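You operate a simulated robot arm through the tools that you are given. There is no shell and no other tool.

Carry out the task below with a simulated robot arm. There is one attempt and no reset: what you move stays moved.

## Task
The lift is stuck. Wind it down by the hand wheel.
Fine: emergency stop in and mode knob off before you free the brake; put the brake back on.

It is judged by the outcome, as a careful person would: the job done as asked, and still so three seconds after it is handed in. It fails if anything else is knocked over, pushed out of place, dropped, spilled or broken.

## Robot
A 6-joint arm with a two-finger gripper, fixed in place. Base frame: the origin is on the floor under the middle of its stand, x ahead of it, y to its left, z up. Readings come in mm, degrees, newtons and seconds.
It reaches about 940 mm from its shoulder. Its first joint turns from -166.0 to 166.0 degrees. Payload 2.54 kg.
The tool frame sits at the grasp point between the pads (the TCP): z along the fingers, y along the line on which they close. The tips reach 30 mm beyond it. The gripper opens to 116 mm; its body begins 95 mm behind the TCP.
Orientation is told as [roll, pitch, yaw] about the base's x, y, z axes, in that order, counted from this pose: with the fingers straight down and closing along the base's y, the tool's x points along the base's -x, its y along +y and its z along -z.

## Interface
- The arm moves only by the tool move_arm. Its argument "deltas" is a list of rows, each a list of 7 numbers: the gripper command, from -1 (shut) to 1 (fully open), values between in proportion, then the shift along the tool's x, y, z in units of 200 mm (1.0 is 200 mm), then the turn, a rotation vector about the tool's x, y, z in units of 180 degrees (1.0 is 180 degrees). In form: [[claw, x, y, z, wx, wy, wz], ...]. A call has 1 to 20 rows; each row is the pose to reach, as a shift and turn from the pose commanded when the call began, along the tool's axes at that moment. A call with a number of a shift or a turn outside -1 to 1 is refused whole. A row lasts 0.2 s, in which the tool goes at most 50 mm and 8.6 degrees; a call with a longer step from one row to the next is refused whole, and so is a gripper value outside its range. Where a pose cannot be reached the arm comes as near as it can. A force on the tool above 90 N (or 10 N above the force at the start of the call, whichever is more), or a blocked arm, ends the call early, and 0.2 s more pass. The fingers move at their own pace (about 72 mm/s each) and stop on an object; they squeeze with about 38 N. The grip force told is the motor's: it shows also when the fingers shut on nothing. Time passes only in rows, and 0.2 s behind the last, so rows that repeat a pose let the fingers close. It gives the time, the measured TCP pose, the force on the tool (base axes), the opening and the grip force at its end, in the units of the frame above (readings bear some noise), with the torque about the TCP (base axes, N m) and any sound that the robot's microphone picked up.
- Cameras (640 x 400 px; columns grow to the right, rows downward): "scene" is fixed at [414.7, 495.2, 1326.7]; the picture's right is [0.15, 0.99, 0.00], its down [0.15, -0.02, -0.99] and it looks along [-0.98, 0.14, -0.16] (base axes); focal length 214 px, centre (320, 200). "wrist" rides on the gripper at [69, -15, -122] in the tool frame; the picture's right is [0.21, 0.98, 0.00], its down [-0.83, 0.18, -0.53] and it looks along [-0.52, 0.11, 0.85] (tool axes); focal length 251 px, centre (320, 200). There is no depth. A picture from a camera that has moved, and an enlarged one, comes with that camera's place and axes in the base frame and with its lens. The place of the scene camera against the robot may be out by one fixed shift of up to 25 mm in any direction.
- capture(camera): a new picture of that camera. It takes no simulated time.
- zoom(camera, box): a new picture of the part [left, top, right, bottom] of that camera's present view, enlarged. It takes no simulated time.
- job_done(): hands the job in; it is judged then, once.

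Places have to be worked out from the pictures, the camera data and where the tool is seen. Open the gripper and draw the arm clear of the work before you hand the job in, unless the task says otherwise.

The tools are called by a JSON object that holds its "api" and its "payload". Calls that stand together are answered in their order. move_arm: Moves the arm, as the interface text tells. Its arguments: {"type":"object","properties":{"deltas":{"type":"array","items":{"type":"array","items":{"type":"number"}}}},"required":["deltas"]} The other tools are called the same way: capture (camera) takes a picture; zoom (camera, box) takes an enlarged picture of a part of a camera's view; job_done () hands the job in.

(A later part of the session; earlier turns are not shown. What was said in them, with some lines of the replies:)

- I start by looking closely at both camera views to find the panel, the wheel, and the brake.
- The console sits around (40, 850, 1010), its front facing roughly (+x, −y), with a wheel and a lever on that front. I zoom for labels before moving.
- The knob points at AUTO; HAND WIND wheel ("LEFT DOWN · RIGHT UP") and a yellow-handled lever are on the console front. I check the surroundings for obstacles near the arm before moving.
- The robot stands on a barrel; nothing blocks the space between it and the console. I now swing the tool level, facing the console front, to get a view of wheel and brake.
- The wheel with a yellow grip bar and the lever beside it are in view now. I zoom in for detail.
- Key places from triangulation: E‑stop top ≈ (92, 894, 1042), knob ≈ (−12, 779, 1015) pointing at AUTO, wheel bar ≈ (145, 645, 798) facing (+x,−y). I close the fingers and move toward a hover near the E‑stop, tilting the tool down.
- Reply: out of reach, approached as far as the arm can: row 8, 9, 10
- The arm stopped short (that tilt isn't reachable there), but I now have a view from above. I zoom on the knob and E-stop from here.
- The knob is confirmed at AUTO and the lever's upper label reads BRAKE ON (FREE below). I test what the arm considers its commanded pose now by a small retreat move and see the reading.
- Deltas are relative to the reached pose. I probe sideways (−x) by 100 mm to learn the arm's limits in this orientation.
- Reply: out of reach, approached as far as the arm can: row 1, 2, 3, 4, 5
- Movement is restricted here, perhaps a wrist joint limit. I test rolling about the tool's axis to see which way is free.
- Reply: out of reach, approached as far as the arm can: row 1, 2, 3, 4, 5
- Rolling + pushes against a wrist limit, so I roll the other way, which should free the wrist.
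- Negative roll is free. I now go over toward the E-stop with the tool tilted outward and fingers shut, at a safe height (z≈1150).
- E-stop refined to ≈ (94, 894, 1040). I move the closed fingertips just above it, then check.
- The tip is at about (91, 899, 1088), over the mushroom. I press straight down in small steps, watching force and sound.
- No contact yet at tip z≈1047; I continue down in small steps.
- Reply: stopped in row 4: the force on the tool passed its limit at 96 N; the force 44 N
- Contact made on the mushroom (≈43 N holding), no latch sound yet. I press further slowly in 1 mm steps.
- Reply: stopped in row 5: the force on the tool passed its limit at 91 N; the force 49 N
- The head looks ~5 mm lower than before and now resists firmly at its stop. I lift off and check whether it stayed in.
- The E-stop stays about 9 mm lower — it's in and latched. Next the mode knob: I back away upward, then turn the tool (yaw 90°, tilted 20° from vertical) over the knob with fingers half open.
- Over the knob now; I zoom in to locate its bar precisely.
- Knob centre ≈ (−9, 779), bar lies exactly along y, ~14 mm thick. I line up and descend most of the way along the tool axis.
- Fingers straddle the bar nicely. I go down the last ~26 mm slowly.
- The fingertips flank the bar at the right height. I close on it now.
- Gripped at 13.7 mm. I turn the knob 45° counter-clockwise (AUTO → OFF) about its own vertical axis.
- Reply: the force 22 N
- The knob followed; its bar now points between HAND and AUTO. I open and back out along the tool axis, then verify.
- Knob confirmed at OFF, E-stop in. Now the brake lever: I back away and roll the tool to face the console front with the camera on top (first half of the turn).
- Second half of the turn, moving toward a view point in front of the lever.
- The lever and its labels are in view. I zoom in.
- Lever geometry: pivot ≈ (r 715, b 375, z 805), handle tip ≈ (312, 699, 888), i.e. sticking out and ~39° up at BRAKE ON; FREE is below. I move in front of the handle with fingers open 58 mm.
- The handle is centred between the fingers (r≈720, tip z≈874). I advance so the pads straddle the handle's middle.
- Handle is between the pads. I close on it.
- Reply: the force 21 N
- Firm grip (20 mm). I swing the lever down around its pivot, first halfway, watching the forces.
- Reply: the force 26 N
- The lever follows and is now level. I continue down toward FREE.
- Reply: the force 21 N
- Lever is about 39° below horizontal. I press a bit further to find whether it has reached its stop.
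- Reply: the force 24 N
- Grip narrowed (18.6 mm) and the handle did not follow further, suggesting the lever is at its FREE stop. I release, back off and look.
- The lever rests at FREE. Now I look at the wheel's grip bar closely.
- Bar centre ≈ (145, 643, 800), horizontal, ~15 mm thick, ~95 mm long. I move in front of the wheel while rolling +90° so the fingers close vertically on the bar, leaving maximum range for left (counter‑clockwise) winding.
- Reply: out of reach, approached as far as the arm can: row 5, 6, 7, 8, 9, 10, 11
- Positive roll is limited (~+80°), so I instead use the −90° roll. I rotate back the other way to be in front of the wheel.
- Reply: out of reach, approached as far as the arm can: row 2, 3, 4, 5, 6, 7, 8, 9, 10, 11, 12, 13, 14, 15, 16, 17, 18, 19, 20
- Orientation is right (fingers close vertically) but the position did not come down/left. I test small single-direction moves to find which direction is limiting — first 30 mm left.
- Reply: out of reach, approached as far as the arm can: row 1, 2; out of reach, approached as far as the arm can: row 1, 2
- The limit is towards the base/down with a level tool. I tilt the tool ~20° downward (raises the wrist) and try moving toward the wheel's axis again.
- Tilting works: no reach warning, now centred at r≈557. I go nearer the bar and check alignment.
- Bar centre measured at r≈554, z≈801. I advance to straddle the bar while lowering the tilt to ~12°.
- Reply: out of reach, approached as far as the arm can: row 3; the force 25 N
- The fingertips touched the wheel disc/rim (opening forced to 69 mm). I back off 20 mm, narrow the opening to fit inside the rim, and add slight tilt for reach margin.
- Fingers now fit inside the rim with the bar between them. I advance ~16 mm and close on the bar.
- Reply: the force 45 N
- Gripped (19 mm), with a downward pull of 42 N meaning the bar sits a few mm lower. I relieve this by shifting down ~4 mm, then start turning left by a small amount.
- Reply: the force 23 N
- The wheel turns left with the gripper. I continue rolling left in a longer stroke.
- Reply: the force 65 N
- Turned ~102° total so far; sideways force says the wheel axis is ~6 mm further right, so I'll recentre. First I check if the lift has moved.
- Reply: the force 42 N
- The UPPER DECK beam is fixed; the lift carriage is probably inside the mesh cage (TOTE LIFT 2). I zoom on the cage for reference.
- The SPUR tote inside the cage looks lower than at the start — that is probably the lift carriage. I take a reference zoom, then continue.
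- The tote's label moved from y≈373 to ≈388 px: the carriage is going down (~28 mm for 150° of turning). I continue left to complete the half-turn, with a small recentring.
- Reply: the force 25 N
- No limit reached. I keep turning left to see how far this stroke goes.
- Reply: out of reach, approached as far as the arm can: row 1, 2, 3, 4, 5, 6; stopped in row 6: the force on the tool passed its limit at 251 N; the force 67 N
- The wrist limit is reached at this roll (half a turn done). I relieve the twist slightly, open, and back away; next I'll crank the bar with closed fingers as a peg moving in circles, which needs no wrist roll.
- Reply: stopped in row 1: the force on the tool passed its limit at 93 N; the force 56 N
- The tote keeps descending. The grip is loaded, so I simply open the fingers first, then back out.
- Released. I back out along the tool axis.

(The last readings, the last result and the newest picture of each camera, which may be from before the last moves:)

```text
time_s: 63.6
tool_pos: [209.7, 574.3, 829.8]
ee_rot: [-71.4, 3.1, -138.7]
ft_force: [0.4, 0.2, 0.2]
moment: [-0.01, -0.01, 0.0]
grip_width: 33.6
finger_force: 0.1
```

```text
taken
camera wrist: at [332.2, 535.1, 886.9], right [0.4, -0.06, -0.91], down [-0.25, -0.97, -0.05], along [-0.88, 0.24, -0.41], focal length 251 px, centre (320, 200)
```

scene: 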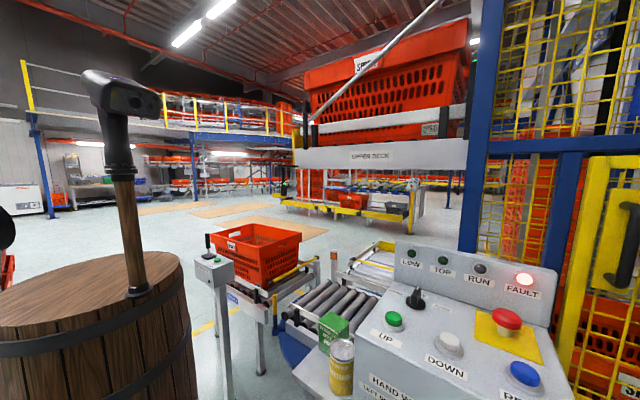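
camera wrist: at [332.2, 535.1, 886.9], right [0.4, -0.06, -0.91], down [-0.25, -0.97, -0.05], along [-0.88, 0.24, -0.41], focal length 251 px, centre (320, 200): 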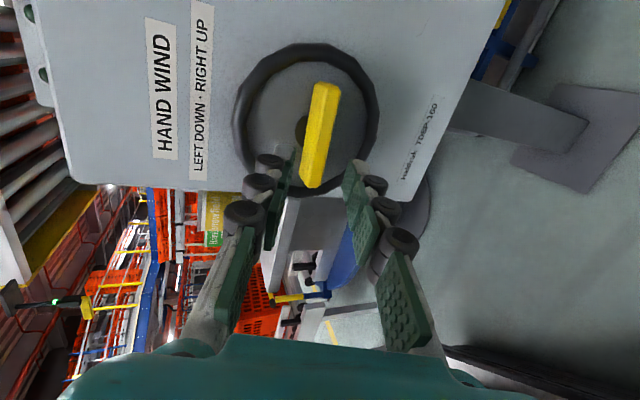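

I now set up for cranking: roll to a mid-range angle, tilt 25° down, fingers closed as a peg, positioned up-left in front of the bar's left end.

{"api": "move_arm", "payload": {"deltas": [[-1, -0.01, -0.016, -0.03, -0.0043, 0.0007, 0.0461], [-1, -0.019, -0.032, -0.03, -0.0087, 0.0014, 0.0923], [-1, -0.029, -0.048, -0.03, -0.013, 0.002, 0.1384], [-1, -0.039, -0.064, -0.03, -0.0173, 0.0027, 0.1845], [-1, -0.049, -0.08, -0.03, -0.0217, 0.0034, 0.2307], [-1, -0.058, -0.097, -0.03, -0.026, 0.0041, 0.2768], [-1, -0.068, -0.113, -0.02, -0.0304, 0.0048, 0.323], [-1, -0.078, -0.129, 0, -0.0347, 0.0055, 0.3691], [-1, -0.088, -0.145, 0.02, -0.039, 0.0061, 0.4152], [-1, -0.097, -0.161, 0.04, -0.0434, 0.0068, 0.4614], [-1, -0.107, -0.177, 0.05, -0.0477, 0.0075, 0.5075]]}}

{"api": "capture", "payload": {"camera": "wrist"}}

```text
time_s: 66.0
tool_pos: [179.7, 574.3, 859.2]
ee_rot: [-0.3, -65.2, 135.3]
ft_force: [-0.2, -0.1, -0.8]
moment: [-0.03, -0.01, -0.01]
grip_width: 0.1
finger_force: 28.7
```

```text
taken
camera wrist: at [288.3, 485.9, 847.7], right [-0.63, -0.75, -0.2], down [-0.03, -0.23, 0.97], along [-0.78, 0.62, 0.12], focal length 251 px, centre (320, 200)
```

wrist: 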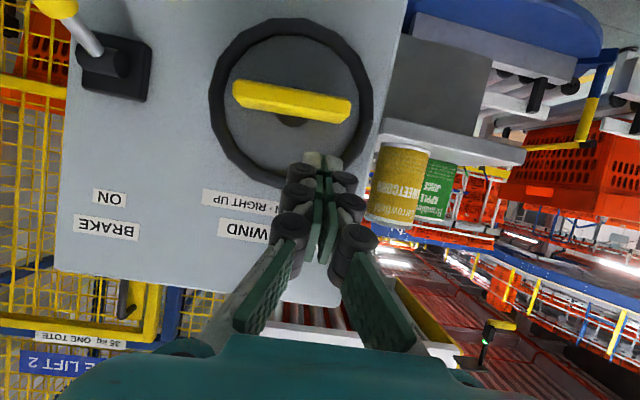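

Peg is up-left of the bar as planned; wheel axis ≈ (r 561, z 800). I insert the peg along the tool axis.

{"api": "move_arm", "payload": {"deltas": [[-1, 0, 0, 0.1, 0, 0, 0], [-1, 0, 0, 0.2, 0, 0, 0], [-1, 0, 0, 0.26, 0, 0, 0]]}}

{"api": "capture", "payload": {"camera": "wrist"}}

```text
time_s: 66.8
tool_pos: [146.1, 607.6, 837.4]
ee_rot: [-0.6, -65.2, 135.5]
ft_force: [-1.2, 0.2, 0.1]
moment: [0.04, 0.01, -0.02]
grip_width: 0.0
finger_force: 28.3
```

```text
taken
camera wrist: at [255.7, 519.6, 826.1], right [-0.63, -0.75, -0.2], down [-0.03, -0.23, 0.97], along [-0.78, 0.62, 0.12], focal length 251 px, centre (320, 200)
```

wrist: 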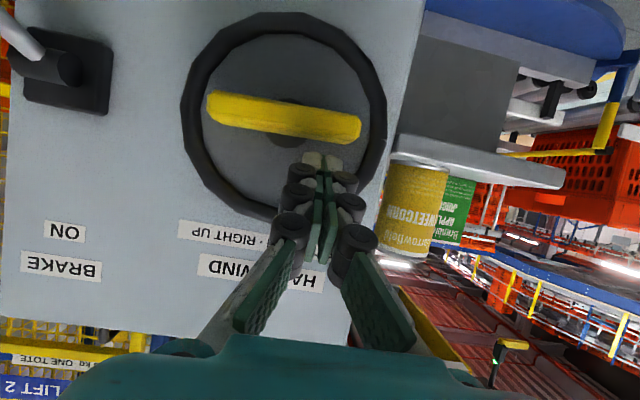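

The peg sits just above the bar's left end. I start cranking left: pushing that end down along a circle around the wheel axis.

{"api": "move_arm", "payload": {"deltas": [[-1, 0.0245, 0.0225, 0.0114, 0, 0, 0], [-1, 0.0517, 0.04, 0.0241, 0, 0, 0], [-1, 0.0813, 0.0515, 0.0379, 0, 0, 0], [-1, 0.1124, 0.0578, 0.0524, 0, 0, 0], [-1, 0.1441, 0.0578, 0.0672, 0, 0, 0], [-1, 0.1751, 0.0515, 0.0817, 0, 0, 0], [-1, 0.2048, 0.0398, 0.0955, 0, 0, 0], [-1, 0.232, 0.0225, 0.1082, 0, 0, 0], [-1, 0.2565, 0, 0.1196, 0, 0, 0]]}}

{"api": "capture", "payload": {"camera": "wrist"}}

{"api": "zoom", "payload": {"camera": "scene", "box": [560, 280, 640, 400]}}

```text
time_s: 68.8
tool_pos: [146.1, 607.3, 781.8]
ee_rot: [-0.7, -65.2, 135.6]
ft_force: [-4.7, -5.9, 5.1]
moment: [0.07, 0.03, 0.08]
grip_width: 0.0
finger_force: 28.8
```

```text
taken
camera wrist: at [255.9, 519.5, 769.9], right [-0.63, -0.75, -0.2], down [-0.03, -0.23, 0.97], along [-0.78, 0.62, 0.12], focal length 251 px, centre (320, 200)
```

wrist: 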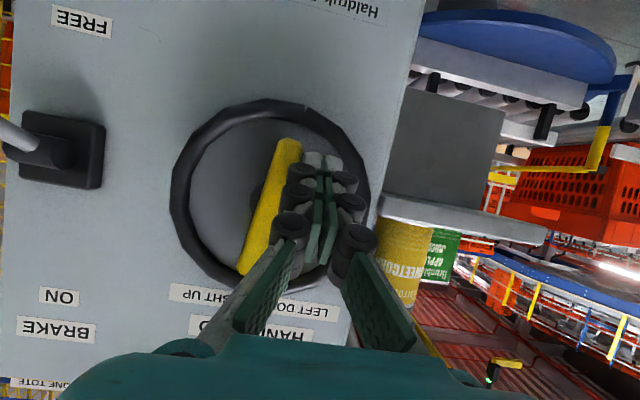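

```text
3.33 times, centred on (600, 340) of scene
camera zoom: at [414.7, 495.2, 1326.7], right [0.15, 0.99, 0.0], down [0.15, -0.02, -0.99], along [-0.98, 0.14, -0.16], focal length 715 px, centre (-613, -267)
```

zoom: 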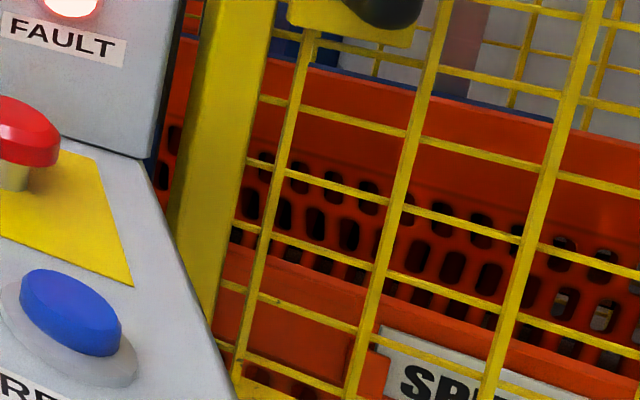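

Cranking works with only ~9 N. The tote keeps lowering. I continue the circle another half turn (bottom, then up the right side).

{"api": "move_arm", "payload": {"deltas": [[-1, 0.0331, -0.0505, 0.0154, 0, 0, 0], [-1, 0.0507, -0.11, 0.0237, 0, 0, 0], [-1, 0.0507, -0.173, 0.0237, 0, 0, 0], [-1, 0.0331, -0.2325, 0.0154, 0, 0, 0], [-1, 0, -0.283, 0, 0, 0, 0], [-1, -0.0458, -0.3195, -0.0213, 0, 0, 0], [-1, -0.0997, -0.339, -0.0465, 0, 0, 0], [-1, -0.1568, -0.339, -0.0731, 0, 0, 0], [-1, -0.2107, -0.3195, -0.0983, 0, 0, 0], [-1, -0.2565, -0.283, -0.1196, 0, 0, 0]]}}

{"api": "capture", "payload": {"camera": "wrist"}}

{"api": "capture", "payload": {"camera": "scene"}}

```text
time_s: 71.0
tool_pos: [187.1, 648.2, 838.1]
ee_rot: [-0.6, -65.3, 135.5]
ft_force: [4.1, 0.2, -2.2]
moment: [0.02, -0.05, 0.04]
grip_width: 0.0
finger_force: 28.1
```

```text
taken
camera wrist: at [295.7, 559.3, 826.9], right [-0.63, -0.75, -0.2], down [-0.03, -0.23, 0.97], along [-0.78, 0.62, 0.12], focal length 251 px, centre (320, 200)
```

wrist: 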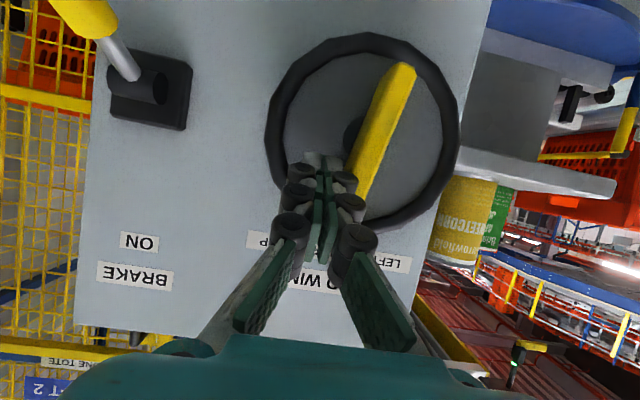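

```text
taken
```

scene: 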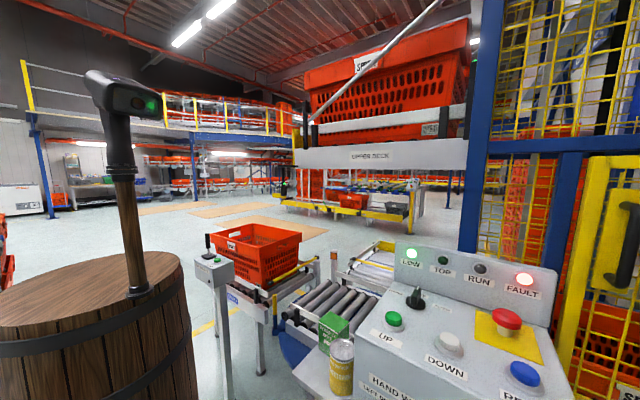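

The LOW lamp now appears lit. I zoom in to confirm before doing anything else.

{"api": "zoom", "payload": {"camera": "scene", "box": [380, 220, 580, 360]}}

{"api": "zoom", "payload": {"camera": "scene", "box": [560, 280, 640, 400]}}

{"api": "zoom", "payload": {"camera": "scene", "box": [80, 60, 180, 130]}}

```text
2.86 times, centred on (480, 290) of scene
camera zoom: at [414.7, 495.2, 1326.7], right [0.15, 0.99, 0.0], down [0.15, -0.02, -0.99], along [-0.98, 0.14, -0.16], focal length 613 px, centre (-137, -57)
```

zoom: 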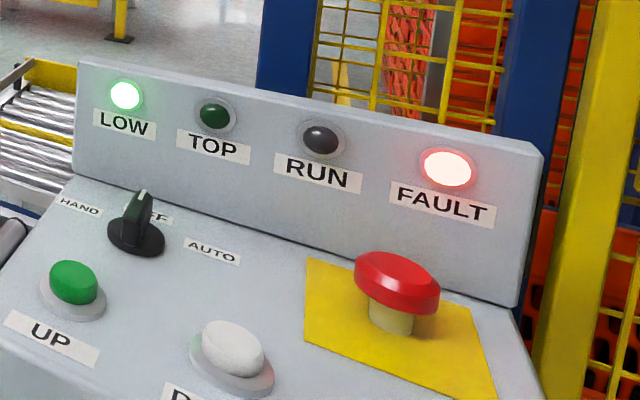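

```text
3.33 times, centred on (600, 340) of scene
camera zoom: at [414.7, 495.2, 1326.7], right [0.15, 0.99, 0.0], down [0.15, -0.02, -0.99], along [-0.98, 0.14, -0.16], focal length 715 px, centre (-613, -267)
```

zoom: 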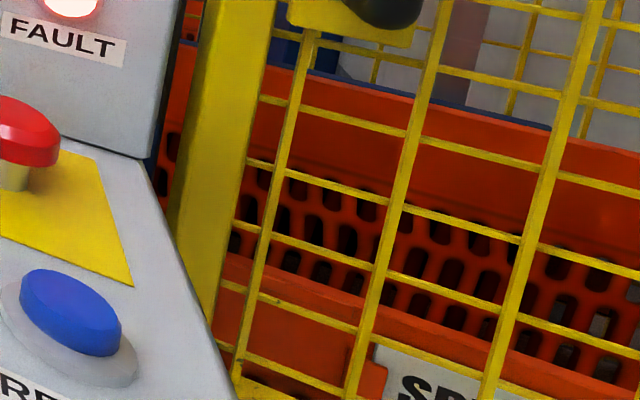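

```text
5.71 times, centred on (130, 95) of scene
camera zoom: at [414.7, 495.2, 1326.7], right [0.15, 0.99, 0.0], down [0.15, -0.02, -0.99], along [-0.98, 0.14, -0.16], focal length 1226 px, centre (1406, 800)
```

zoom: 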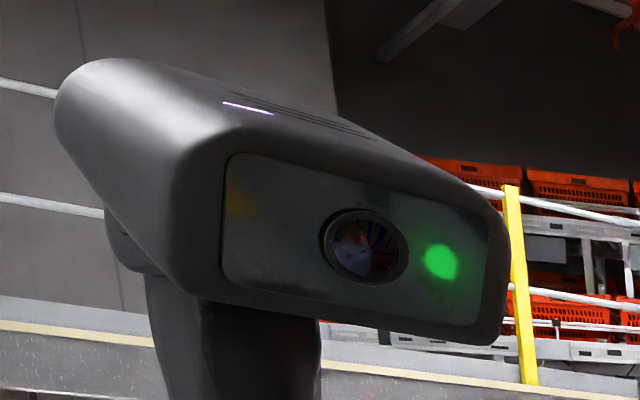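

LOW is lit — the lift is down. I stop winding, back the peg out of the wheel without touching it, and move in front of the brake lever with fingers opened.

{"api": "move_arm", "payload": {"deltas": [[-1, 0, 0, -0.2, 0, 0, 0], [-1, 0, 0, -0.4, 0, 0, 0], [-1, 0.0907, -0.1078, -0.384, 0, -0.0139, 0], [-1, 0.1814, -0.2155, -0.368, 0, -0.0278, 0], [-0.5, 0.2722, -0.3233, -0.352, 0, -0.0417, 0], [0, 0.3629, -0.431, -0.336, 0, -0.0555, 0], [0, 0.4536, -0.5388, -0.32, 0, -0.0694, 0], [0, 0.5443, -0.6465, -0.3033, 0, -0.0833, 0]]}}

{"api": "capture", "payload": {"camera": "wrist"}}

{"api": "capture", "payload": {"camera": "scene"}}

```text
time_s: 72.8
tool_pos: [349.4, 667.2, 764.4]
ee_rot: [-1.4, -80.2, 136.5]
ft_force: [-0.3, -0.2, -0.3]
moment: [0.0, -0.03, -0.03]
grip_width: 58.1
finger_force: 0.1
```

```text
taken
camera wrist: at [452.4, 585.6, 717.5], right [-0.66, -0.72, -0.22], down [0.14, -0.4, 0.9], along [-0.73, 0.57, 0.37], focal length 251 px, centre (320, 200)
```

wrist: 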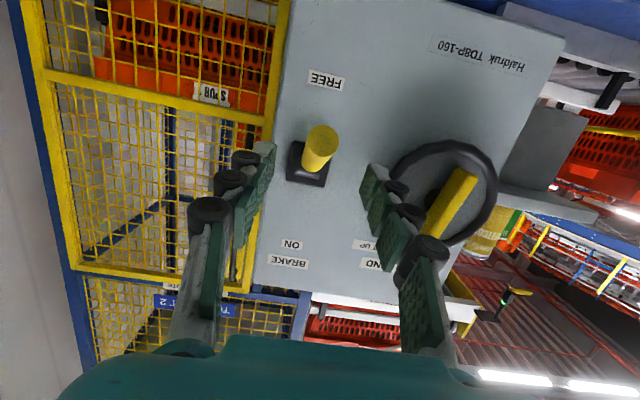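

```text
taken
```

scene: 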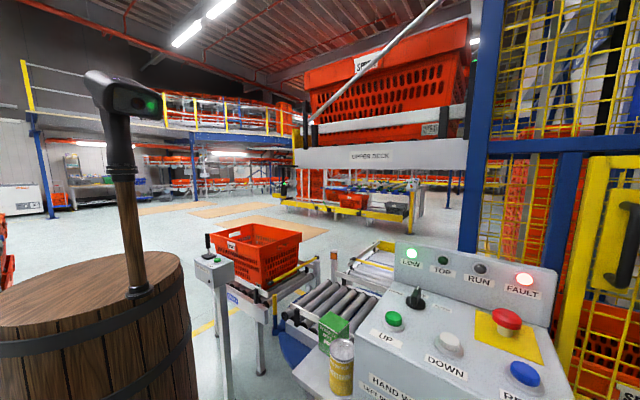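

LOW stays lit. The lever handle (at FREE) is centred between the fingers; I advance to straddle it.

{"api": "move_arm", "payload": {"deltas": [[0, -0.012, -0.004, 0.1, 0, 0, 0], [0, -0.025, -0.008, 0.2, 0, 0, 0], [0, -0.039, -0.012, 0.31, 0, 0, 0], [0, -0.054, -0.0163, 0.4295, 0, 0, 0]]}}

{"api": "capture", "payload": {"camera": "wrist"}}

```text
time_s: 73.8
tool_pos: [289.2, 731.0, 760.6]
ee_rot: [-1.5, -80.1, 136.2]
ft_force: [0.9, 0.0, 0.2]
moment: [0.03, 0.03, -0.02]
grip_width: 58.0
finger_force: 0.1
```

```text
taken
camera wrist: at [393.4, 648.0, 713.3], right [-0.66, -0.72, -0.22], down [0.14, -0.4, 0.9], along [-0.73, 0.57, 0.37], focal length 251 px, centre (320, 200)
```

wrist: 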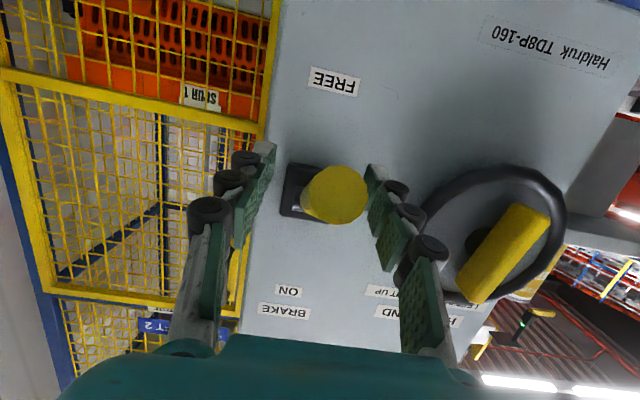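

Handle is between the pads. I close on it.

{"api": "move_arm", "payload": {"deltas": [[-0.5, 0, 0.008, 0, 0, 0, 0], [-1, 0, 0.008, 0, 0, 0, 0], [-1, 0, 0.008, 0, 0, 0, 0], [-1, 0, 0.008, 0, 0, 0, 0]]}}

{"api": "capture", "payload": {"camera": "wrist"}}

```text
time_s: 74.8
tool_pos: [288.4, 730.2, 761.0]
ee_rot: [-1.4, -80.2, 136.4]
ft_force: [-1.3, 3.6, 0.2]
moment: [-0.12, -0.07, -0.04]
grip_width: 20.1
finger_force: 45.0
```

```text
taken
camera wrist: at [392.0, 647.4, 713.7], right [-0.66, -0.72, -0.22], down [0.14, -0.4, 0.9], along [-0.73, 0.57, 0.37], focal length 251 px, centre (320, 200)
```

wrist: 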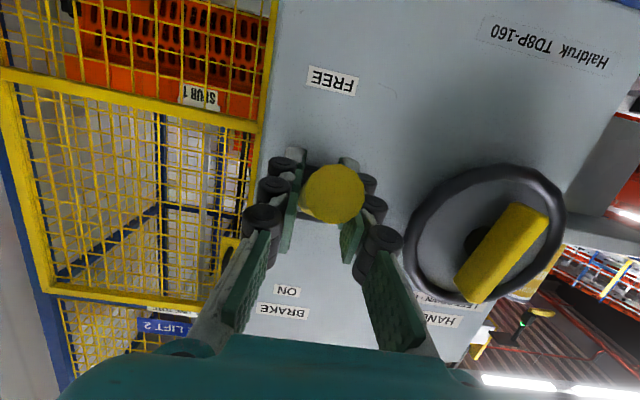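

Firmly held with little side load. I swing the lever back up along its arc toward BRAKE ON.

{"api": "move_arm", "payload": {"deltas": [[-1, -0.0291, 0, -0.0268, 0, 0, 0], [-1, -0.063, 0, -0.052, 0, 0, 0], [-1, -0.0994, 0, -0.0737, 0, 0, 0], [-1, -0.1374, 0, -0.0912, 0, 0, 0], [-1, -0.1776, 0, -0.1052, 0, 0, 0], [-1, -0.2187, 0, -0.1143, 0, 0, 0], [-1, -0.2604, 0, -0.1195, 0, 0, 0], [-1, -0.3029, 0, -0.1198, 0, 0, 0], [-1, -0.3446, 0, -0.116, 0, 0, 0], [-1, -0.3861, 0, -0.1078, 0, 0, 0], [-1, -0.4266, 0, -0.0955, 0, 0, 0], [-1, -0.4652, 0, -0.0788, 0, 0, 0], [-1, -0.484, 0, -0.069, 0, 0, 0]]}}

{"api": "capture", "payload": {"camera": "wrist"}}

{"api": "capture", "payload": {"camera": "scene"}}

```text
time_s: 77.6
tool_pos: [286.2, 731.5, 859.3]
ee_rot: [-1.5, -80.3, 136.6]
ft_force: [-11.8, -20.2, -1.9]
moment: [-0.65, -0.42, -0.38]
grip_width: 19.1
finger_force: 41.5
```

```text
taken
camera wrist: at [391.0, 649.3, 812.8], right [-0.66, -0.72, -0.22], down [0.14, -0.4, 0.9], along [-0.73, 0.57, 0.37], focal length 251 px, centre (320, 200)
```

wrist: 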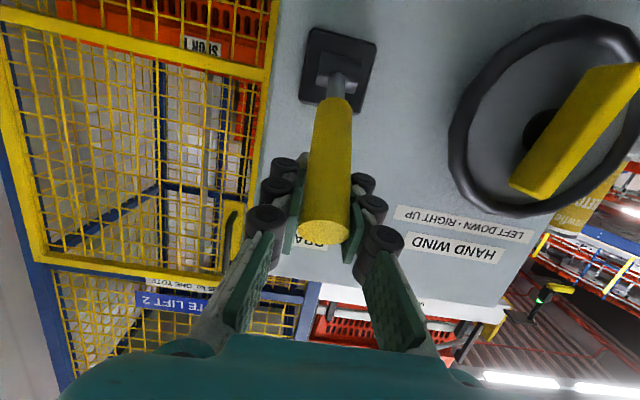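

```text
taken
```

scene: 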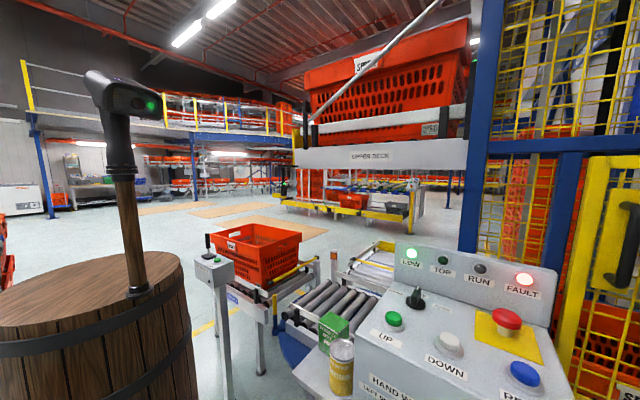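

The lever is up at BRAKE ON and the grip is just starting to slide (19.1 mm), as at a stop. I nudge a little further up to be sure it's fully home.

{"api": "move_arm", "payload": {"deltas": [[-1, -0.015, 0, 0.008, 0, 0, 0], [-1, -0.03, 0, 0.016, 0, 0, 0]]}}

{"api": "capture", "payload": {"camera": "wrist"}}

```text
time_s: 78.2
tool_pos: [284.9, 735.0, 864.4]
ee_rot: [-1.6, -80.4, 136.5]
ft_force: [-4.3, -15.3, 0.5]
moment: [-0.63, -0.48, -0.23]
grip_width: 19.3
finger_force: 41.2
```

```text
taken
camera wrist: at [388.6, 652.5, 817.7], right [-0.67, -0.71, -0.22], down [0.14, -0.4, 0.9], along [-0.73, 0.57, 0.37], focal length 251 px, centre (320, 200)
```

wrist: 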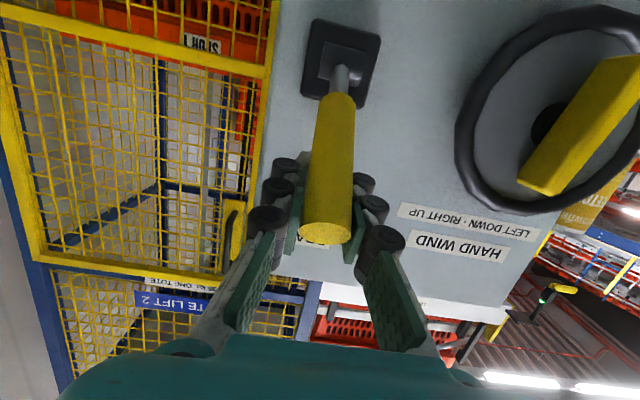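

The handle tip computes to ≈ (b 286, z 873), matching the original ON position. One more small push to feel the stop.

{"api": "move_arm", "payload": {"deltas": [[-1, -0.015, 0, 0.008, 0, 0, 0], [-1, -0.03, 0, 0.016, 0, 0, 0], [-1, -0.04, 0, 0.022, 0, 0, 0]]}}

{"api": "capture", "payload": {"camera": "wrist"}}

```text
time_s: 79.0
tool_pos: [281.8, 738.0, 871.6]
ee_rot: [-1.7, -80.2, 136.5]
ft_force: [3.1, -7.1, -4.4]
moment: [-0.52, -0.53, -0.02]
grip_width: 18.9
finger_force: 41.1
```

```text
taken
camera wrist: at [384.7, 656.3, 823.8], right [-0.67, -0.71, -0.22], down [0.14, -0.4, 0.9], along [-0.73, 0.57, 0.37], focal length 251 px, centre (320, 200)
```

wrist: 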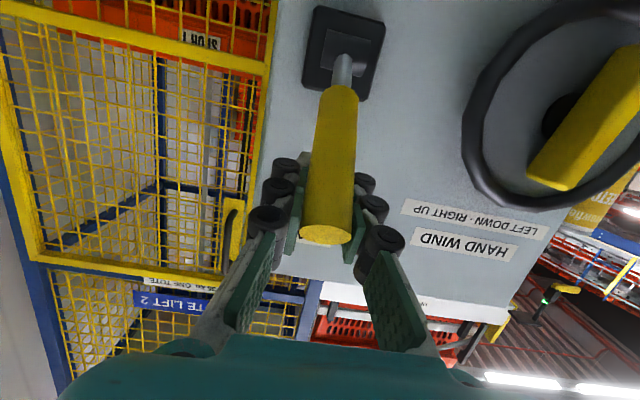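

The handle still moved slightly with me; I release, back off and verify the lever position against the original view.

{"api": "move_arm", "payload": {"deltas": [[-0.3, 0, 0, 0, 0, 0, 0], [0, 0, 0, 0, 0, 0, 0], [0, 0, 0, -0.1, 0, 0, 0], [0, 0, 0, -0.3, 0, 0, 0], [0, 0, 0, -0.5, 0, 0, 0]]}}

{"api": "capture", "payload": {"camera": "wrist"}}

```text
time_s: 80.2
tool_pos: [350.3, 669.3, 888.1]
ee_rot: [-1.4, -80.2, 136.4]
ft_force: [-0.4, 0.3, 0.5]
moment: [0.0, -0.01, 0.05]
grip_width: 58.4
finger_force: 0.0
```

```text
taken
camera wrist: at [454.6, 587.8, 840.9], right [-0.66, -0.72, -0.22], down [0.14, -0.4, 0.9], along [-0.73, 0.57, 0.37], focal length 251 px, centre (320, 200)
```

wrist: 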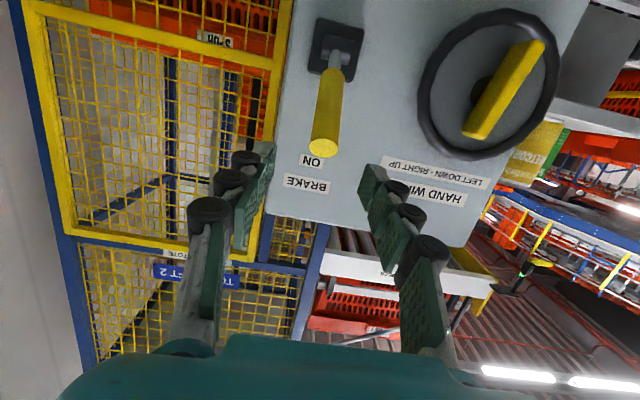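

The handle tip is at z≈875, exactly its original BRAKE ON position. I open the gripper fully and draw the arm well clear, then do a final check.

{"api": "move_arm", "payload": {"deltas": [[0, 0, 0, -0.15, 0, 0, 0], [0, -0.1, 0, -0.3, 0, 0, 0], [1, -0.25, 0, -0.45, 0, 0, 0], [1, -0.4, 0, -0.6, 0, 0, 0], [1, -0.55, 0, -0.75, 0, 0, 0], [1, -0.55, 0, -0.75, 0, 0, 0]]}}

{"api": "capture", "payload": {"camera": "wrist"}}

{"api": "capture", "payload": {"camera": "scene"}}

{"api": "zoom", "payload": {"camera": "scene", "box": [320, 230, 580, 400]}}

```text
time_s: 81.6
tool_pos: [439.9, 576.7, 1023.8]
ee_rot: [-1.5, -80.2, 136.3]
ft_force: [0.2, 0.3, -0.1]
moment: [0.0, 0.0, -0.02]
grip_width: 116.2
finger_force: 0.0
```

```text
taken
camera wrist: at [544.4, 494.0, 976.4], right [-0.66, -0.72, -0.22], down [0.14, -0.4, 0.9], along [-0.73, 0.57, 0.37], focal length 251 px, centre (320, 200)
```

wrist: 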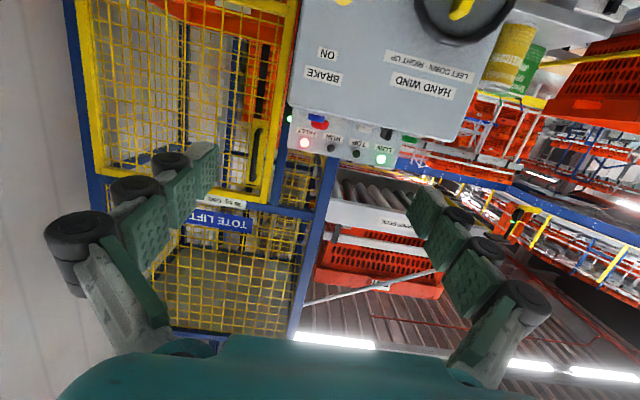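

```text
taken
```

scene: 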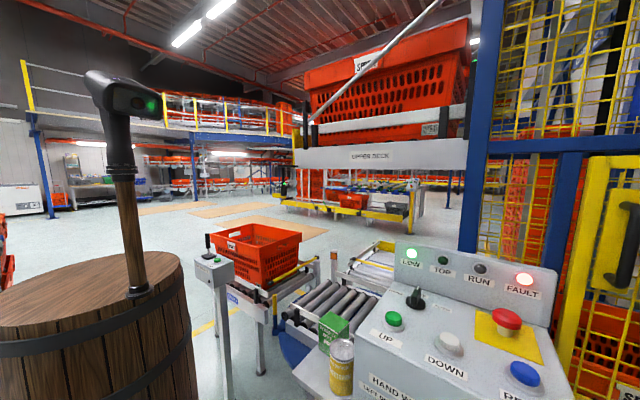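

```text
2.35 times, centred on (450, 315) of scene
camera zoom: at [414.7, 495.2, 1326.7], right [0.15, 0.99, 0.0], down [0.15, -0.02, -0.99], along [-0.98, 0.14, -0.16], focal length 505 px, centre (14, -71)
```

zoom: 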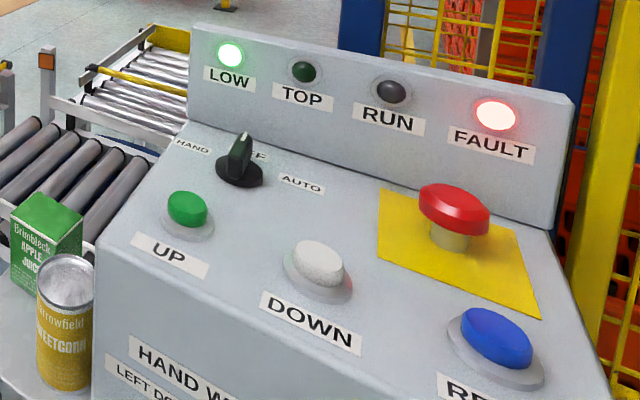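

E-stop in, knob at OFF, LOW lit. I tilt the wrist a little to see the lever once more and be sure it stays at BRAKE ON.

{"api": "move_arm", "payload": {"deltas": [[1, 0, 0, 0, 0, 0.04, 0], [1, 0, 0, 0, 0, 0.08, 0], [1, 0, 0, 0, 0, 0.12, 0], [1, 0, 0, 0, 0, 0.16, 0]]}}

{"api": "capture", "payload": {"camera": "wrist"}}

```text
time_s: 82.6
tool_pos: [441.0, 577.3, 1021.2]
ee_rot: [-0.5, -51.3, 135.4]
ft_force: [0.3, -1.4, 0.9]
moment: [0.0, 0.02, -0.01]
grip_width: 115.9
finger_force: 0.1
```

```text
taken
camera wrist: at [548.9, 489.3, 1044.3], right [-0.6, -0.79, -0.17], down [-0.2, -0.06, 0.98], along [-0.78, 0.62, -0.12], focal length 251 px, centre (320, 200)
```

wrist: 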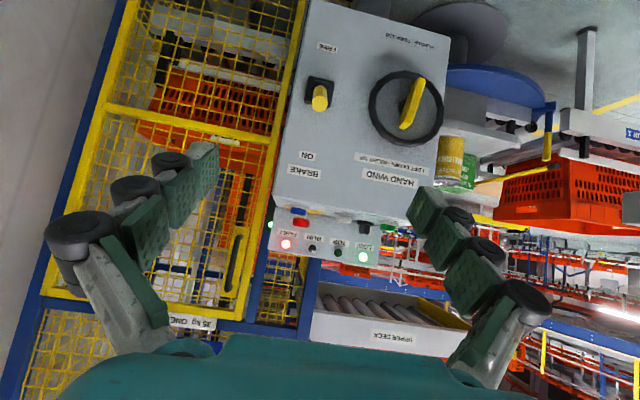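

The lever points up at BRAKE ON, LOW is lit, and the E-stop is in with the knob at OFF. The can and carton are untouched, and the arm is clear with the gripper open. I hand the job in.

{"api": "job_done", "payload": {}}

```text
The job is handed in.
```

The lift is wound down by the hand wheel: the LOW lamp is lit and stayed lit through my last look before handing in.

- **Emergency stop:** pressed in first; it sits about 8 mm lower than before and stayed in.
- **Mode knob:** turned from AUTO to OFF before I freed the brake.
- **Winding:** I turned the wheel left a little over one turn in all, and the tote in the cage came down with it. In the last half turn the carriage moved less than in earlier turns. It probably reached its bottom stop partway through, with the wheel turning a bit past that.
- **Brake:** the lever is back at BRAKE ON, at the same height I measured before moving it.
- **Panel:** the FAULT lamp is still lit, as it was at the start. I did not press RESET or release the emergency stop.

One thing to know: early in the winding the wrist reached its turning limit while gripping the wheel's bar, and the force briefly hit 251 N before the arm stopped. I saw no damage, and the wheel turned freely afterwards.

Nothing else was knocked or moved that I could see. The gripper is open and the arm is clear of the console.
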